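You operate a simulated robot arm through the tools that you are given. There is no shell and no other tool. Be economical: measure what you need, move in short steps, check, and stop when the job is done.

The job below is to be done with a simulated robot arm. You get a single attempt, and the scene is never put back.

JOB
Take the ghee jar on the prep bench top and put it away on the side table top.
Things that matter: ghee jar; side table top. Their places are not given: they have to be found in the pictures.

It is judged by the outcome, as a careful person would: the job done as asked, and still so three seconds after it is handed in. It fails if anything else is knocked over, pushed out of place, dropped, spilled or broken.

ROBOT AND FRAMES
A 7-joint arm with a two-finger parallel gripper, fixed in place. Base frame: the origin is at the foot of the arm, x ahead of it, y to its left, z up. Units: mm, degrees, N and s.
Its first joint turns from -166.0 to 166.0 degrees. Payload 4.4 kg.
The TCP is the grasp point between the finger pads, 23 mm short of the fingertips. In the tool frame z runs along the fingers and y along their closing line. Largest opening 94 mm; finger width 38, thickness 10; the body of the gripper, 54 by 96 mm, starts 39 mm behind the TCP.
Orientation is told as [roll, pitch, yaw] about the base's x, y, z axes, in that order, counted from this pose: with the fingers straight down and closing along the base's y, the tool's x points along the base's -x, its y along +y and its z along -z.

CONTROLS
- The arm moves only by the tool apply_moves. Its argument "steps" is a list of rows, each an object of numbers (a shift or turn left out is 0, a gripper value left out holds the last): "x", "y", "z": the shift along the tool's x, y, z in mm; "spin": the turn about the tool's z in degrees; "fingers": the finger opening in mm, from 0 to 94. In form: [{"x": .., "y": .., "z": .., "spin": .., "fingers": ..}, ...]. A call has 1 to 8 rows; each row shifts and turns the commanded pose from where the row before left it, along the tool's axes as they then stand. Rows are played at 5 a second. More than 50 mm and 8.6 degrees between two rows, or a gripper value outside its range, and nothing of the call is played. Where a pose cannot be reached the arm comes as near as it can. A force on the tool above 40 N (or 10 N above the force at the start of the call, whichever is more), or a blocked arm, ends the call early, and 0.2 s more pass. Each finger travels about 72 mm/s and halts on what it meets, pressing with about 35 N; the grip force reading is that of the motor and also rises with nothing between the fingers. The clock runs only during rows and for 0.2 s after the last one: add rows that do not move to give the fingers time. It gives the time, the measured TCP pose, the force on the tool (base axes), the opening and the grip force at its end, in the units of the frame above (readings bear some noise), and new pictures: "pictures" is both (left out), scene, wrist or none.
- Cameras (640 x 400 px; columns grow to the right, rows downward): "scene" is fixed at [219.8, 498.6, 1561.8]; the picture's right is [-0.52, -0.85, 0.00], its down [-0.66, 0.40, -0.63] and it looks along [0.54, -0.33, -0.77] (base axes); focal length 238 px, centre (320, 200). "wrist" rides on the gripper at [86, 16, -75] in the tool frame; the picture's right is [-0.18, 0.98, 0.00], its down [-0.58, -0.11, -0.81] and it looks along [-0.79, -0.15, 0.59] (tool axes); focal length 243 px, centre (320, 200).
- point_at(camera, pixels): for up to 12 pixels [column, row] of the newest picture of that camera ("zoom" is the newest enlarged one), the place [x, y, z] in the base frame of the surface seen there, good to about 3 mm. It takes no simulated time.
- enlarge(camera, box): a new picture of the part [left, top, right, bottom] of that camera's present view, enlarged. It takes no simulated time.
- sign_off(): hands the job in; it is judged then, once.

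Keep the steps short. Do not move on a guess: measure, check each grasp and each placing, and mend mistakes. In all there are 60 turns and 170 pictures (those below and enlarged ones count). Leave the gripper open and the arm clear of the work at the hand-in unless told otherwise, and finish with a single line.

The tools are called after ">>>" as name(argument=value, ...) on one line, values as JSON. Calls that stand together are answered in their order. apply_moves: Moves the arm, as the interface text tells. Its arguments: {"type":"object","properties":{"steps":{"type":"array","items":{"type":"object","properties":{"x":{"type":"number"},"y":{"type":"number"},"z":{"type":"number"},"spin":{"type":"number"},"fingers":{"type":"number"}}}},"pictures":{"type":"string","enum":["both","scene","wrist","none"]}},"required":["steps"]} The other tools are called the same way: point_at (camera, pixels) gives the place of the surface under pixels of a picture; enlarge (camera, box) takes an enlarged picture of a part of a camera's view; sign_off () hands the job in.

At the start:

```text
time: 0.0
tcp_pos: [724.2, -234.7, 1127.7]
tcp_rot: [0.0, 0.0, 0.0]
contact_force: [0.1, 0.1, 0.1]
opening: 93.8
gripper_force: 0.0
```

scene: 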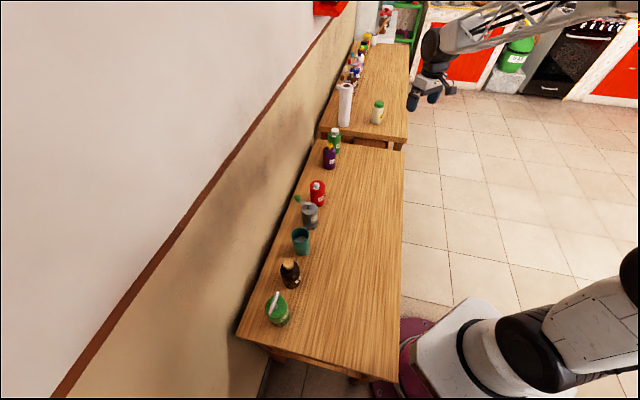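
wrist: 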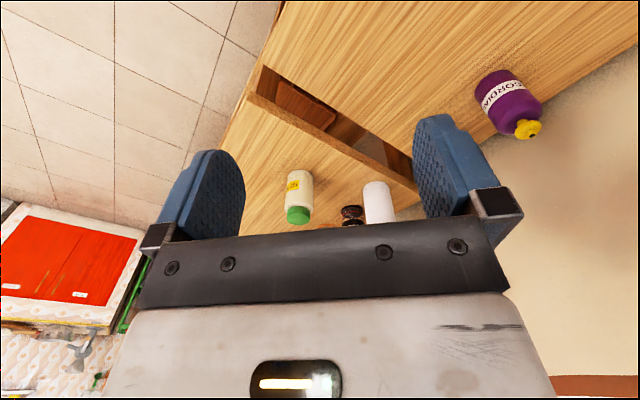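

I see two tables, with objects on both. I'll enlarge the views to find the ghee jar and work out which table is which.

>>> enlarge(camera="scene", box=[310, 0, 430, 150])

>>> enlarge(camera="scene", box=[240, 120, 400, 220])

>>> enlarge(camera="scene", box=[230, 180, 390, 340])

>>> point_at(camera="scene", pixels=[[378, 104], [376, 119], [390, 119], [390, 60], [344, 100], [333, 140], [329, 157], [318, 193], [290, 270], [277, 310], [350, 250], [398, 150]])

```text
2.67 times, centred on (370, 75) of scene
```

zoom: 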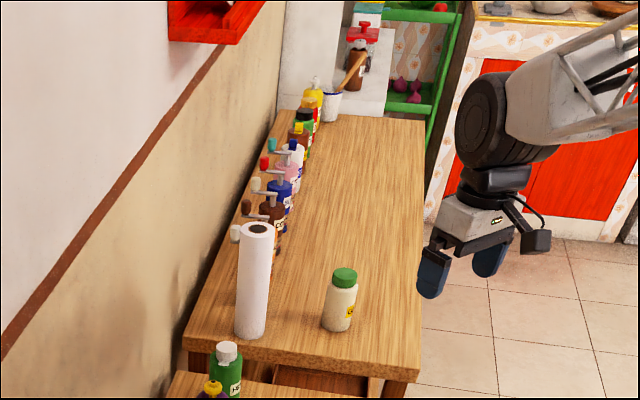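

```text
4.00 times, centred on (320, 170) of scene
```

zoom: 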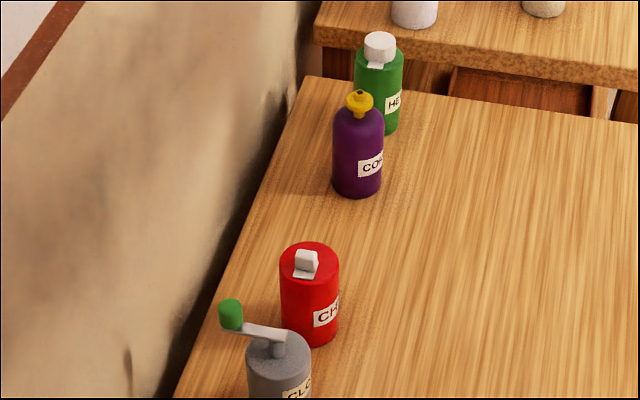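

```text
2.50 times, centred on (310, 260) of scene
```

zoom: 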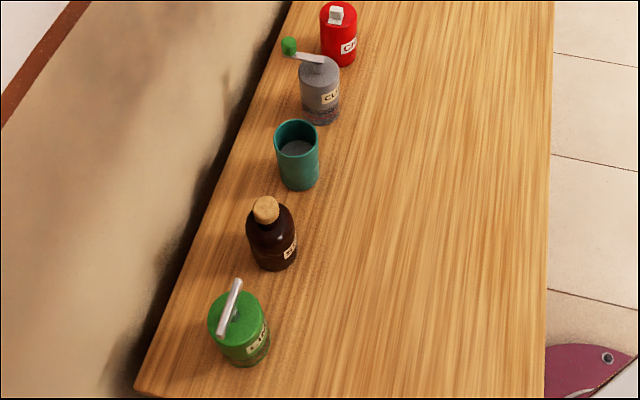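

```text
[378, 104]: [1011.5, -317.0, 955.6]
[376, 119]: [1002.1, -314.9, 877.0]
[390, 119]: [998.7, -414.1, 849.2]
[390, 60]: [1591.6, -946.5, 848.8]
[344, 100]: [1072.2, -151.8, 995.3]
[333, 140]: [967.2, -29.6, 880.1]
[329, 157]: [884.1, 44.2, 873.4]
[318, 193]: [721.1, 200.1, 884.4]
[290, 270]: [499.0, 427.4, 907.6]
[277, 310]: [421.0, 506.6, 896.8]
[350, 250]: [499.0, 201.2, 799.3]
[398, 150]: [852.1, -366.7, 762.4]
```

The far table top is at z≈849 and the near one at ≈799. Next I'll read the labels on the far table.

>>> enlarge(camera="scene", box=[362, 90, 394, 130])

>>> enlarge(camera="scene", box=[330, 25, 394, 105])

>>> enlarge(camera="wrist", box=[260, 150, 400, 240])

```text
10.00 times, centred on (378, 110) of scene
```

zoom: 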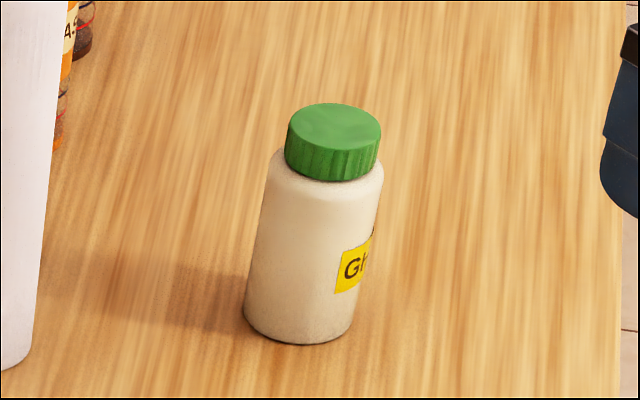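

```text
5.00 times, centred on (362, 65) of scene
```

zoom: 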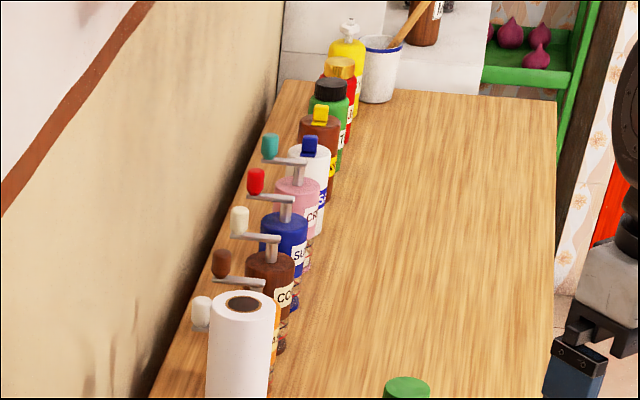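

```text
4.44 times, centred on (330, 195) of wrist
```

zoom: 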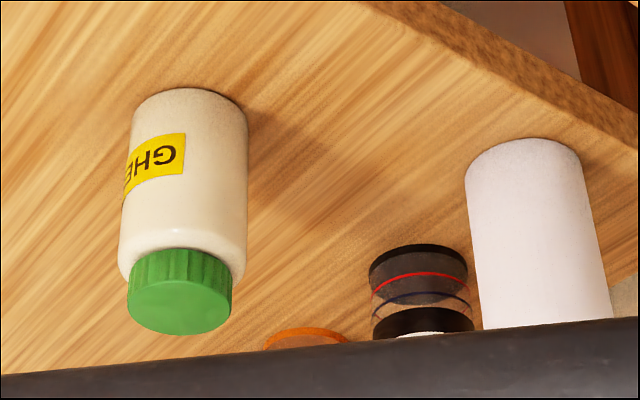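

The white jar with the green lid reads "GHEE". I'll measure its top, sides and base in the wrist zoom, plus the table edges in the scene view.

>>> point_at(camera="zoom", pixels=[[180, 310], [150, 300], [210, 300], [180, 262], [185, 190], [125, 190], [245, 190], [190, 95], [140, 110], [190, 84], [500, 200], [420, 250]])

>>> point_at(camera="scene", pixels=[[378, 102], [376, 107], [376, 115], [402, 138], [322, 130], [316, 143], [402, 157], [396, 370], [240, 330], [360, 200], [370, 300], [350, 170]])

```text
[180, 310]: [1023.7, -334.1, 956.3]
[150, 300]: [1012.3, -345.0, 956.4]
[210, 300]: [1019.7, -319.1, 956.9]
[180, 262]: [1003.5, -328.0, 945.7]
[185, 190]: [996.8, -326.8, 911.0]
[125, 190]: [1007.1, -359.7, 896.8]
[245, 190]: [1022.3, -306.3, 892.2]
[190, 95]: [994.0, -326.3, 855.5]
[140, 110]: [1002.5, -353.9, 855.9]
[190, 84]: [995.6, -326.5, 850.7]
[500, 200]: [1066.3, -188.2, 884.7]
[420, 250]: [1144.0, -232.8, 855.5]
```

```text
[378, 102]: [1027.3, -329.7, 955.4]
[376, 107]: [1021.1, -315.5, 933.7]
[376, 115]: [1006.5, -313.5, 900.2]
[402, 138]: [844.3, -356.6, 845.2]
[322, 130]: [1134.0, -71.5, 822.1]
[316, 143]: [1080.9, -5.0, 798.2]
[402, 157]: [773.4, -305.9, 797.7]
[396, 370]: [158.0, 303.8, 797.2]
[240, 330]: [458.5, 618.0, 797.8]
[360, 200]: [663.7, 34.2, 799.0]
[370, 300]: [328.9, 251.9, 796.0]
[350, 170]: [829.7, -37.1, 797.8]
```

Ghee jar: axis ≈(1022,-334), about 56 mm wide, top at z 957, standing on the 850 bench. The side table top is z≈798. The jar sits about 1075 mm out, past the nominal reach, so I'll go sideways and down first and then see how far out the arm gets.

>>> apply_moves(steps=[{"y": -50}, {"y": -50}, {"z": 40}, {"z": 40}, {"z": 30}, {"x": -50}, {"x": -50}, {}], pictures="both")

```text
time: 1.8
tcp_pos: [825.2, -335.2, 1015.5]
tcp_rot: [0.0, 0.0, 0.1]
contact_force: [-0.1, -1.2, 0.1]
opening: 94.1
gripper_force: 0.0
```

scene: 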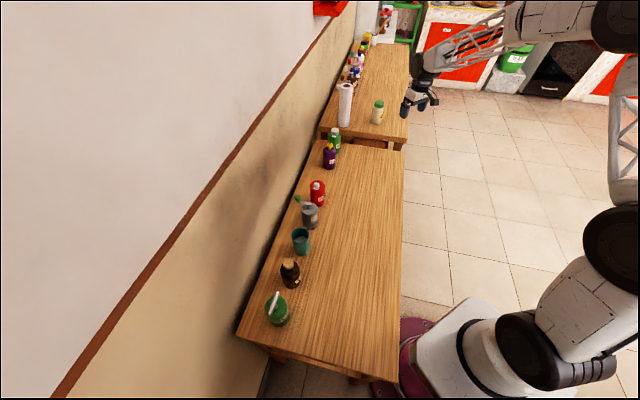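
wrist: 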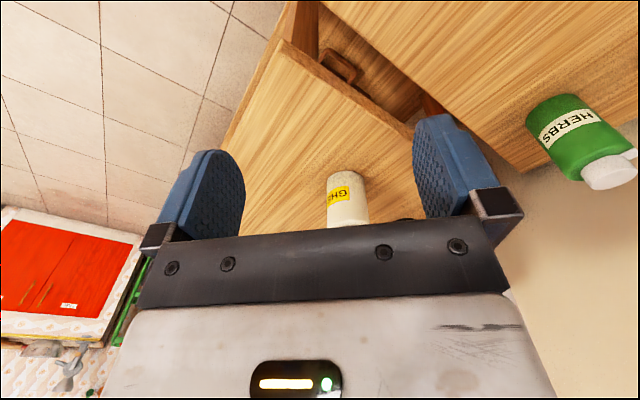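

Tracking is good so far. I'll keep going outward at z≈1015, above the jar top (fingertips ≈992), and watch for the reach limit.

>>> apply_moves(steps=[{"x": -40}, {"x": -40}, {"x": -40}, {}], pictures="none")

```text
time: 2.8
tcp_pos: [945.4, -336.9, 1019.7]
tcp_rot: [0.0, 0.0, 0.0]
contact_force: [-0.9, -0.4, 0.5]
opening: 94.0
gripper_force: 0.0
```

At radius ≈1003 it is still tracking. I'll go on.

>>> apply_moves(steps=[{"x": -30}, {"x": -30}, {"x": -17}, {}], pictures="both")

```text
time: 3.8
tcp_pos: [1023.5, -334.3, 1017.4]
tcp_rot: [-0.1, 0.1, 0.0]
contact_force: [-0.1, 0.4, 0.3]
opening: 94.0
gripper_force: 0.0
```

scene: 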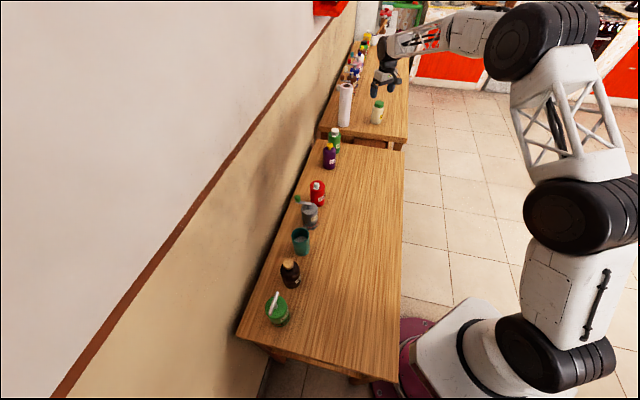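
wrist: 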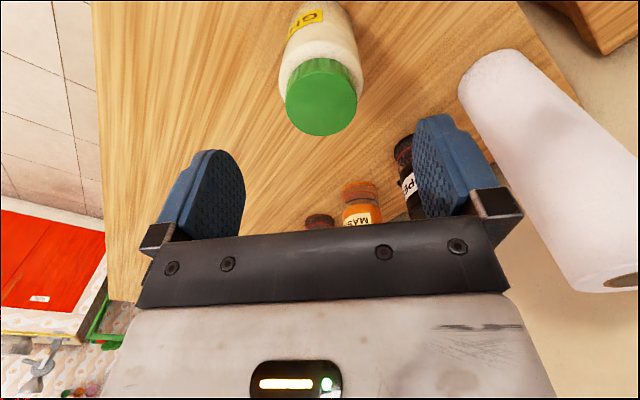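

The arm reaches, and the lid top at wrist (321,105) is where it should be directly under the TCP. I'll check with measurements, including the towel roll beside the left finger.

>>> point_at(camera="wrist", pixels=[[321, 105], [290, 105], [354, 105], [321, 80], [321, 132], [520, 130], [600, 285], [500, 230]])

```text
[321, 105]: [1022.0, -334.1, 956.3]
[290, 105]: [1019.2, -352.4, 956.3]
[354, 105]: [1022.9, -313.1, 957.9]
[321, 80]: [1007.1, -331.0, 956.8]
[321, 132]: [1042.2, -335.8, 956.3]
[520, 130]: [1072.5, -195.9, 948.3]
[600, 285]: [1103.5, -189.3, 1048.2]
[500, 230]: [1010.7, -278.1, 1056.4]
```

The jar's centre is (1022,-334), under the TCP, and the towel roll is about 80 mm clear. I'll go down to TCP z≈927, which leaves the palm ≈9 mm above the lid, still open.

>>> apply_moves(steps=[{"z": 25}, {"z": 25}, {"z": 20}, {"z": 20}, {}], pictures="both")

```text
time: 5.0
tcp_pos: [1022.0, -333.4, 928.8]
tcp_rot: [0.0, 0.0, 0.0]
contact_force: [-0.5, 1.6, -0.4]
opening: 94.0
gripper_force: 0.1
```

scene: 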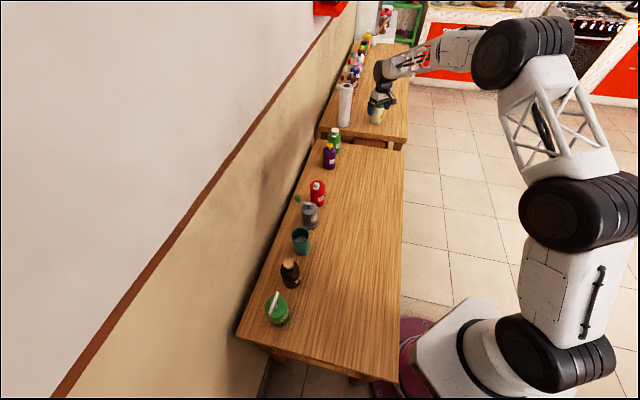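
wrist: 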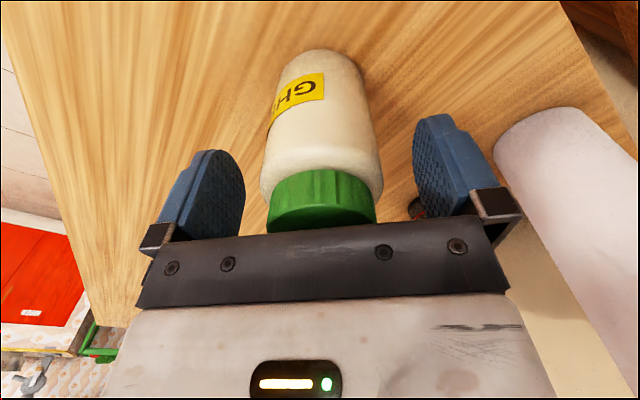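

The jar is between the fingers with no contact. Closing now.

>>> apply_moves(steps=[{"fingers": 46}, {"fingers": 46}, {"fingers": 46}, {"fingers": 46}, {"fingers": 46}], pictures="wrist")

```text
time: 6.2
tcp_pos: [1022.8, -333.8, 929.2]
tcp_rot: [0.0, -0.1, 0.0]
contact_force: [0.1, 0.7, 0.1]
opening: 57.0
gripper_force: 35.2
```

wrist: 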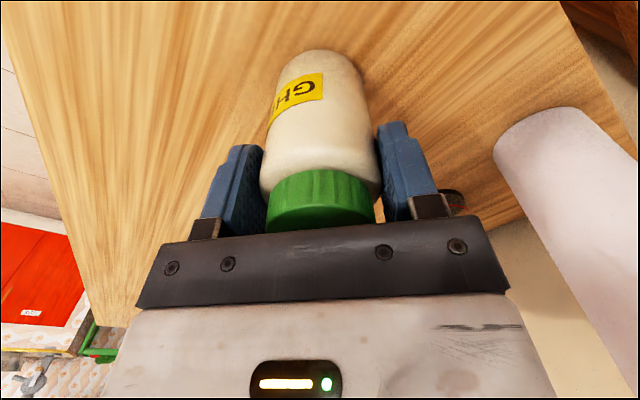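

Gripped at 57 mm with 35 N. I'll lift straight up in small steps.

>>> apply_moves(steps=[{"z": -10}, {"z": -20}, {"z": -30}, {"z": -30}, {"z": -30}, {}], pictures="both")

```text
time: 7.6
tcp_pos: [1021.1, -335.0, 1047.6]
tcp_rot: [0.0, 0.0, 0.0]
contact_force: [0.3, 0.5, 0.5]
opening: 46.2
gripper_force: 0.0
```

scene: 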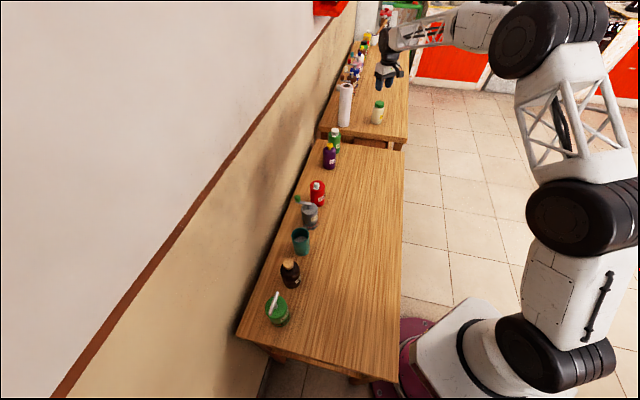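
wrist: 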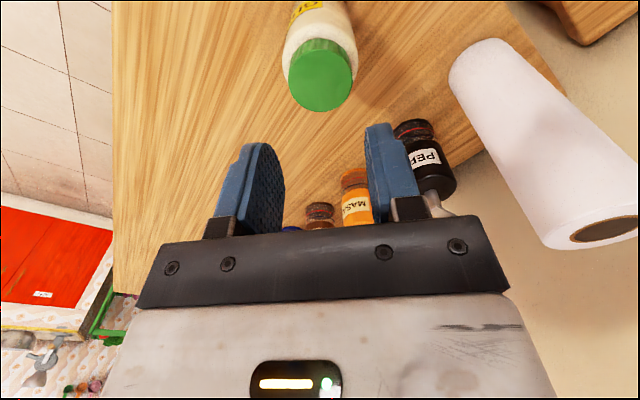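

The jar slipped out: the opening is 46 with no force, and the jar is still standing on the bench. I'll check its pose and shape before trying again.

>>> enlarge(camera="scene", box=[362, 90, 394, 130])

>>> enlarge(camera="wrist", box=[240, 0, 400, 120])

>>> point_at(camera="wrist", pixels=[[319, 75], [292, 76], [349, 76], [319, 55], [318, 102], [319, 38], [305, 38], [340, 38], [287, 45], [352, 42], [318, 20]])

>>> point_at(camera="scene", pixels=[[378, 103], [375, 107], [376, 110], [376, 115], [375, 121], [371, 118], [380, 118]])

```text
10.00 times, centred on (378, 110) of scene
```

zoom: 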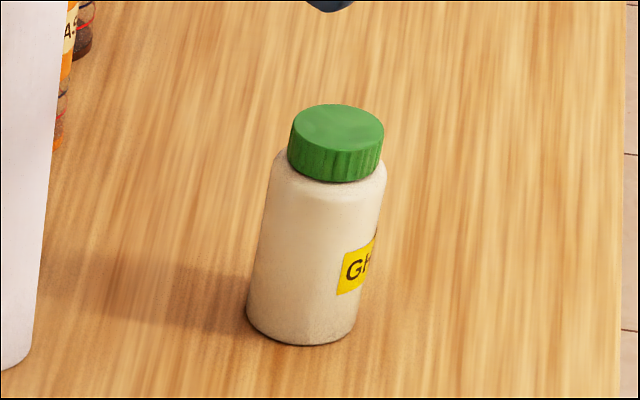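

```text
3.33 times, centred on (320, 60) of wrist
```

zoom: 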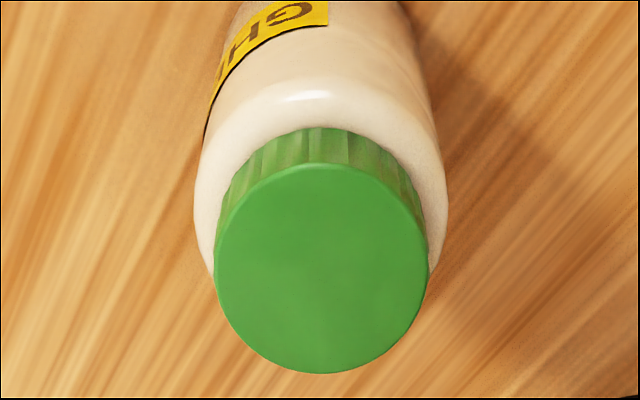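

```text
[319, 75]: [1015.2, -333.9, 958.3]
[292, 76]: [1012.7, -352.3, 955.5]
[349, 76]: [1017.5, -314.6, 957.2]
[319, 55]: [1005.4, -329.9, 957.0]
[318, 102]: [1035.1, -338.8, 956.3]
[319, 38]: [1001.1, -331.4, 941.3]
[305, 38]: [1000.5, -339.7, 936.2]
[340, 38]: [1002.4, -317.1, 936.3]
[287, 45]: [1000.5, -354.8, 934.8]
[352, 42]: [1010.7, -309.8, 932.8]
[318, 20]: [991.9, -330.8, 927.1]
```

```text
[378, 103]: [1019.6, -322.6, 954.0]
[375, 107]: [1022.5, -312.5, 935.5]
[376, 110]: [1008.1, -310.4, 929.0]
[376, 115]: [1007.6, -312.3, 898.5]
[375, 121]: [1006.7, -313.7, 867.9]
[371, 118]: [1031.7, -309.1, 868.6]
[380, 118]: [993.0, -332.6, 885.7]
```

The jar stands upright at about (1021,-333). My first grip sat on the rounded shoulder, just under the lid. I'll reopen, go about 5 mm lower, close with the full command and lift slowly.

>>> apply_moves(steps=[{"fingers": 94, "x": 1}, {}, {}, {"z": 40}, {"z": 35}, {"z": 25}, {"z": 20}, {}], pictures="none")

>>> apply_moves(steps=[{"z": 3}, {"z": 2.5}, {}], pictures="wrist")

```text
time: 9.4
tcp_pos: [1021.7, -334.6, 928.8]
tcp_rot: [-0.1, 0.0, 0.0]
contact_force: [-0.2, 0.7, 0.2]
opening: 94.0
gripper_force: 0.1
```

```text
time: 10.2
tcp_pos: [1021.1, -334.5, 923.4]
tcp_rot: [0.0, 0.0, 0.0]
contact_force: [0.1, 0.0, 0.8]
opening: 94.1
gripper_force: 0.0
```

wrist: 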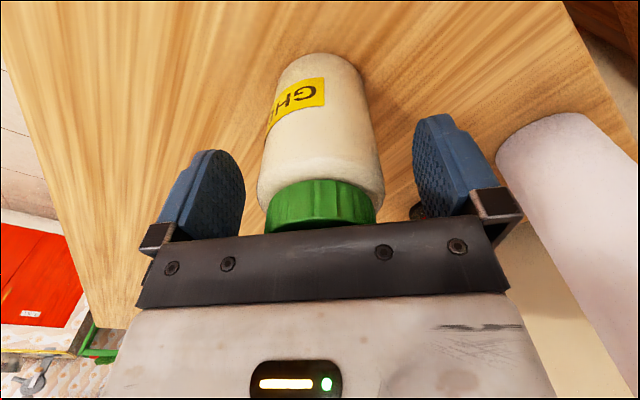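

No contact. I'll close fully, then try a slow 8 mm lift.

>>> apply_moves(steps=[{"fingers": 0}, {}, {}, {}, {}, {}], pictures="none")

>>> apply_moves(steps=[{"z": -1}, {"z": -1}, {"z": -2}, {"z": -2}, {"z": -2}, {}], pictures="wrist")

```text
time: 11.6
tcp_pos: [1022.7, -335.4, 923.7]
tcp_rot: [-0.1, 0.0, 0.0]
contact_force: [0.3, 0.3, 0.2]
opening: 57.2
gripper_force: 34.7
```

```text
time: 13.0
tcp_pos: [1020.2, -332.7, 931.8]
tcp_rot: [-0.1, 0.0, 0.0]
contact_force: [0.3, -0.3, -1.2]
opening: 57.3
gripper_force: 35.0
```

wrist: 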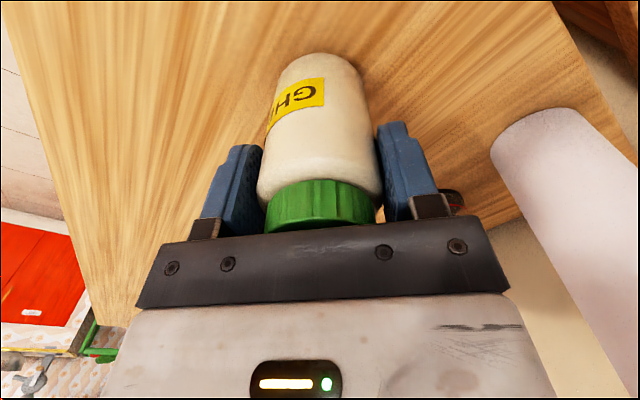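

Opening is still 57 and force 35 N. I need to see whether the jar rose, so I'll measure where it sits.

>>> enlarge(camera="scene", box=[362, 90, 394, 130])

>>> point_at(camera="wrist", pixels=[[320, 185], [320, 205], [320, 225], [318, 56], [318, 62], [318, 51]])

```text
10.00 times, centred on (378, 110) of scene
```

zoom: 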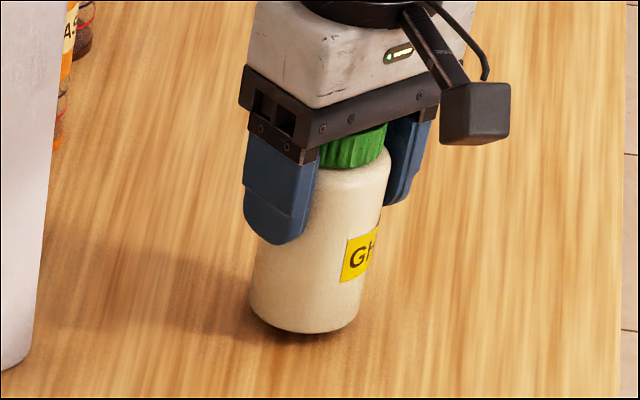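

```text
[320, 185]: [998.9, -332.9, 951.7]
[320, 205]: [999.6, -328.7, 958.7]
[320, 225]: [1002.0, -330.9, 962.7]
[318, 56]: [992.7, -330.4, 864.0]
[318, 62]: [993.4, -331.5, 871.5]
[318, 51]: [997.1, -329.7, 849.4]
```

The jar is off the bench: there is shadow under its base, and the base is at about z 858. I'll keep lifting slowly and check for slip.

>>> apply_moves(steps=[{"z": -3}, {"z": -4}, {"z": -5}, {"z": -5}, {"z": -5}, {"z": -5}, {"z": -3}, {}], pictures="wrist")

>>> enlarge(camera="scene", box=[362, 80, 394, 120])

```text
time: 14.8
tcp_pos: [1021.0, -334.1, 959.9]
tcp_rot: [0.0, -0.1, 0.0]
contact_force: [0.6, 0.7, -1.5]
opening: 56.9
gripper_force: 35.0
```

wrist: 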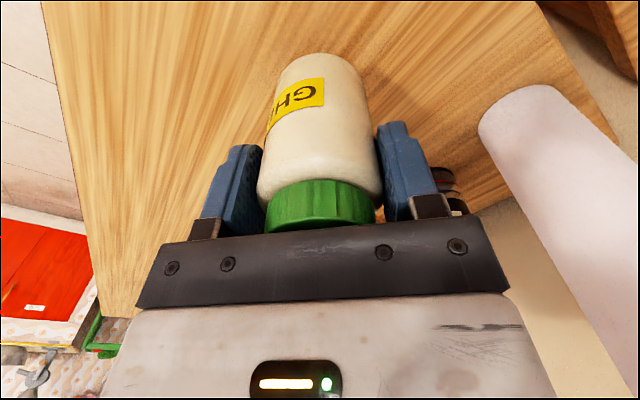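

```text
10.00 times, centred on (378, 100) of scene
```

zoom: 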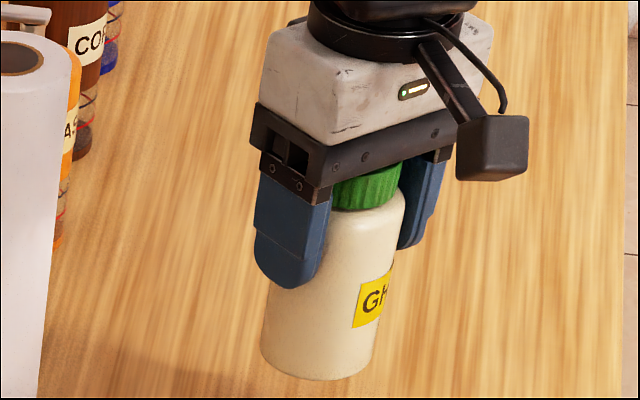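

It's holding: the jar hasn't moved in the wrist view. I'll lift a bit more, then carry it gently toward the free part of the side table around (650,20).

>>> apply_moves(steps=[{"z": -4}, {"z": -8}, {"z": -8}, {"z": -4, "x": 3, "y": 3}, {"x": 8, "y": 8}, {"x": 13, "y": 12}, {"x": 13, "y": 12}, {"x": 13, "y": 12}], pictures="wrist")

```text
time: 16.6
tcp_pos: [970.5, -288.1, 983.4]
tcp_rot: [0.0, 0.0, 0.0]
contact_force: [-1.2, 0.1, -0.7]
opening: 57.3
gripper_force: 35.0
```

wrist: 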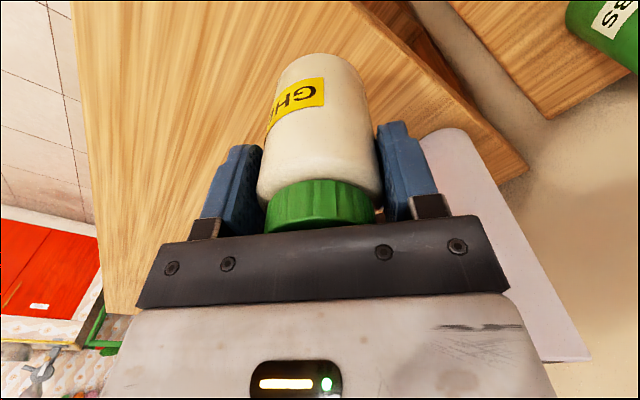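

No slip, and the towel roll is well clear behind. I'll continue.

>>> apply_moves(steps=[{"x": 6, "y": 6}, {"x": 12, "y": 12}, {"x": 16, "y": 15}, {"x": 16, "y": 15}, {"x": 16, "y": 15}, {"x": 16, "y": 15}, {"x": 16, "y": 15}, {"x": 8, "y": 8}], pictures="none")

>>> apply_moves(steps=[{"x": 6, "y": 6}, {"x": 12, "y": 12}, {"x": 16, "y": 15}, {"x": 16, "y": 15}, {"x": 16, "y": 15}, {"x": 16, "y": 15}, {"x": 16, "y": 15}, {"x": 8, "y": 8}], pictures="both")

```text
time: 18.4
tcp_pos: [864.7, -187.9, 985.4]
tcp_rot: [0.0, 0.0, -0.1]
contact_force: [-0.1, 0.8, -2.3]
opening: 57.1
gripper_force: 35.2
```

```text
time: 20.2
tcp_pos: [757.9, -86.0, 983.1]
tcp_rot: [0.0, 0.0, 0.1]
contact_force: [-0.3, -0.5, -0.1]
opening: 57.1
gripper_force: 35.0
```

scene: 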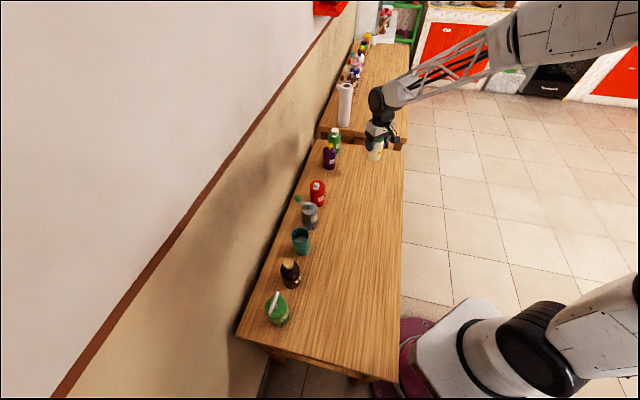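
wrist: 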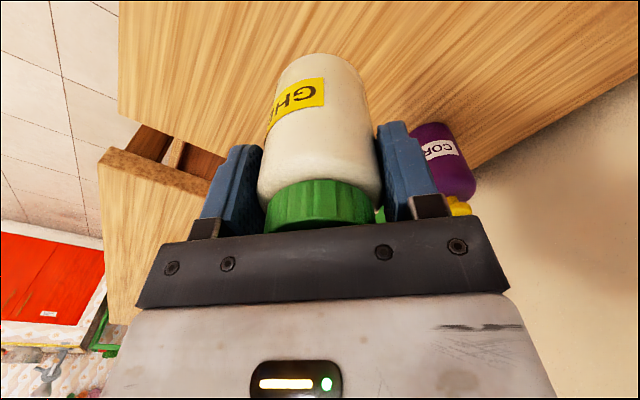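

Still held, now over the side table. One more move to about (652,15).

>>> apply_moves(steps=[{"x": 6, "y": 6}, {"x": 12, "y": 12}, {"x": 16, "y": 15}, {"x": 16, "y": 15}, {"x": 16, "y": 15}, {"x": 16, "y": 15}, {"x": 16, "y": 15}, {"x": 8, "y": 8}], pictures="none")

>>> apply_moves(steps=[{"z": 6}, {"z": 12}, {"z": 15}, {"z": 15}, {"z": 15}, {"z": 15}, {"z": 8}, {}], pictures="both")

>>> enlarge(camera="scene", box=[328, 160, 392, 240])

```text
time: 22.0
tcp_pos: [652.4, 15.3, 983.2]
tcp_rot: [0.1, -0.1, -0.1]
contact_force: [0.0, -0.5, -1.2]
opening: 57.3
gripper_force: 34.9
```

```text
time: 23.8
tcp_pos: [651.2, 15.4, 897.4]
tcp_rot: [0.0, 0.0, 0.0]
contact_force: [0.3, -0.4, -0.4]
opening: 57.4
gripper_force: 34.9
```

scene: 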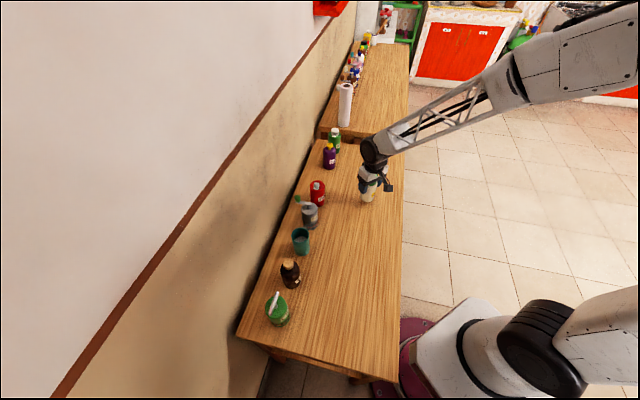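
wrist: 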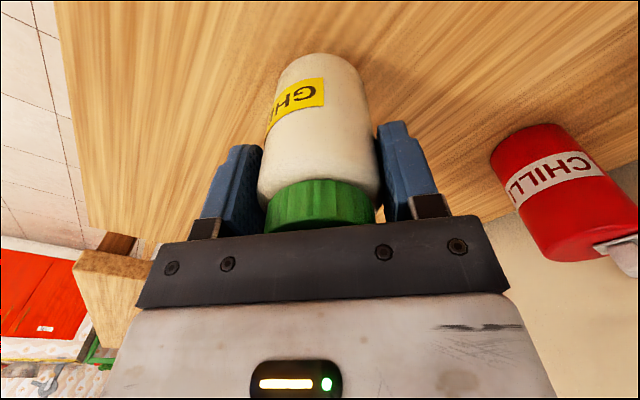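

```text
5.00 times, centred on (360, 200) of scene
```

zoom: 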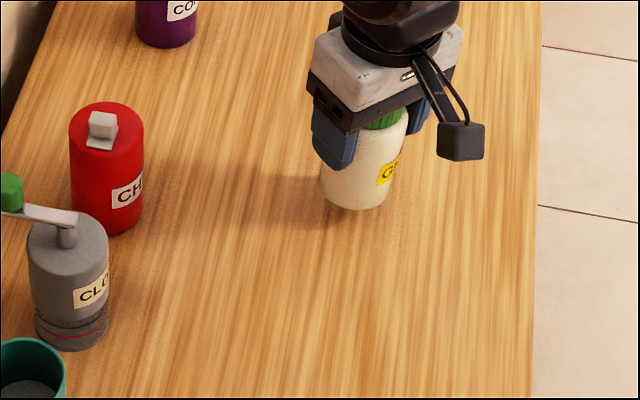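

The spot is free. The jar base should be ≈25 mm above the top, so I'll lower most of that and then go in small steps watching the force.

>>> apply_moves(steps=[{"z": 5}, {"z": 7}, {"z": 6}, {"z": 3}, {"z": 1.5}, {}], pictures="none")

>>> apply_moves(steps=[{"z": 1}, {"z": 1}, {}], pictures="none")

>>> apply_moves(steps=[{"z": 1}, {}], pictures="none")

```text
time: 25.2
tcp_pos: [652.4, 15.6, 875.1]
tcp_rot: [0.1, -0.1, 0.0]
contact_force: [0.1, -0.4, -1.4]
opening: 57.1
gripper_force: 34.8
```

```text
time: 26.0
tcp_pos: [652.2, 15.2, 873.3]
tcp_rot: [0.0, 0.0, -0.1]
contact_force: [0.2, 0.0, -1.9]
opening: 57.3
gripper_force: 34.6
```

```text
time: 26.6
tcp_pos: [652.0, 15.8, 873.3]
tcp_rot: [0.1, -0.1, 0.1]
contact_force: [-5.8, -0.8, 17.1]
opening: 57.4
gripper_force: 35.4
```

Force rose to 17 N upward, so the jar is resting on the table. I'll back off 0.5 mm and open the fingers gently.

>>> apply_moves(steps=[{"z": -0.5}, {"fingers": 60}, {"fingers": 68}, {"fingers": 80}, {"fingers": 94}, {}, {}], pictures="both")

```text
time: 28.2
tcp_pos: [650.8, 15.5, 873.7]
tcp_rot: [-0.1, 0.0, 0.0]
contact_force: [0.6, -0.3, 0.4]
opening: 94.0
gripper_force: 0.2
```

scene: 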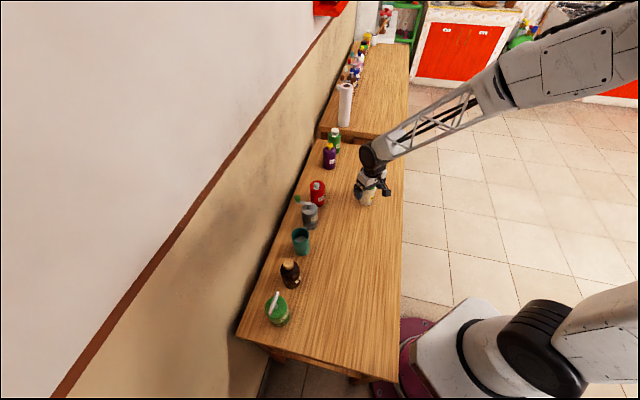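
wrist: 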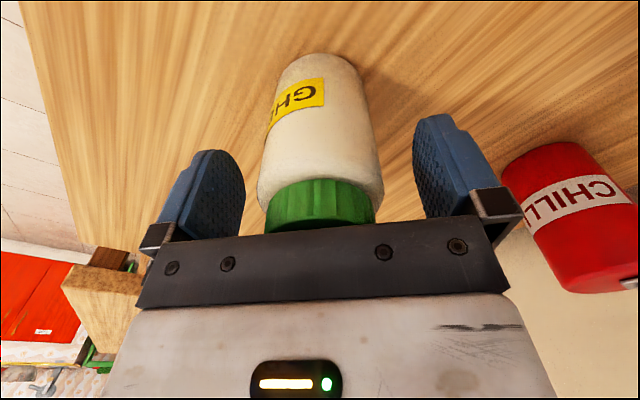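

Released cleanly and the jar is upright. I'll rise straight up, clear of it.

>>> apply_moves(steps=[{"z": -10}, {"z": -25}, {"z": -40}, {"z": -40}, {"z": -40}, {"z": -40}, {"z": -30}, {}], pictures="both")

>>> enlarge(camera="scene", box=[328, 160, 392, 240])

>>> enlarge(camera="scene", box=[310, 0, 430, 150])

```text
time: 30.0
tcp_pos: [649.0, 16.0, 1099.2]
tcp_rot: [-0.1, 0.0, 0.1]
contact_force: [-0.4, -0.7, -1.1]
opening: 94.2
gripper_force: 0.0
```

scene: 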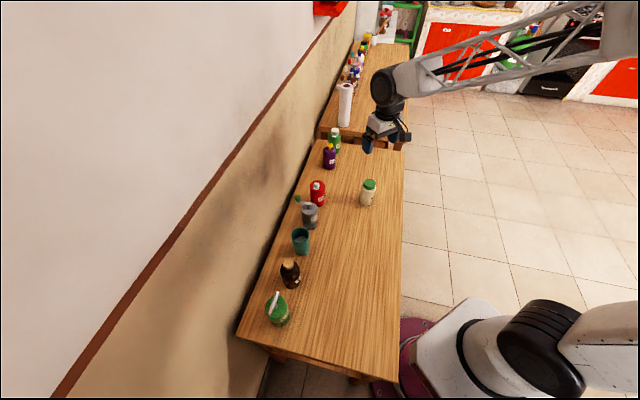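
wrist: 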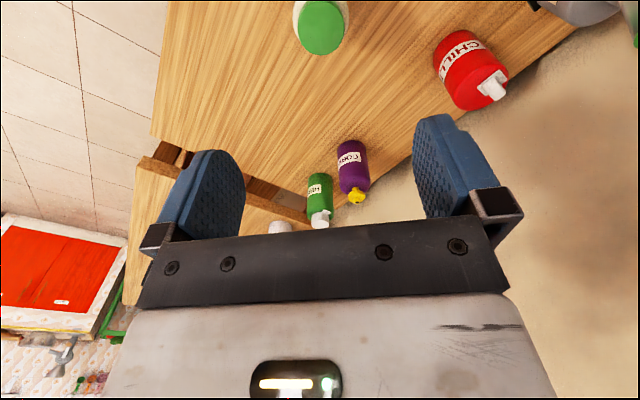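

```text
5.00 times, centred on (360, 200) of scene
```

zoom: 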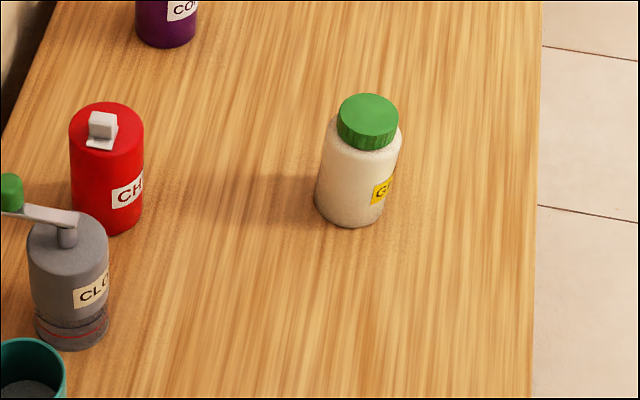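

```text
2.67 times, centred on (370, 75) of scene
```

zoom: 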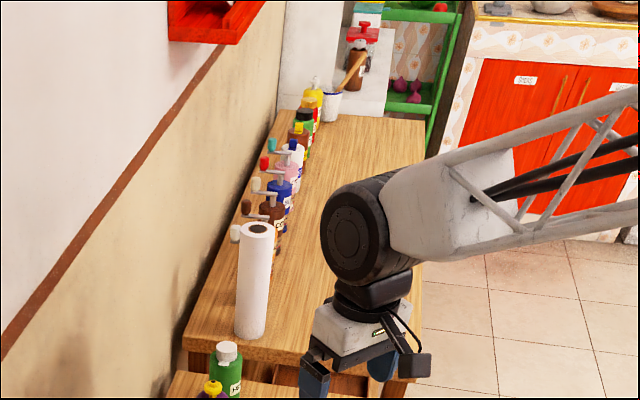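

The ghee jar stands upright on the side table, nothing else has moved, and the gripper is open and clear. Handing in.

>>> sign_off()

```text
The job is handed in.
```

The ghee jar is now standing upright on the side table top; the first grip slipped off without knocking the jar over, the second held, and nothing else was disturbed.
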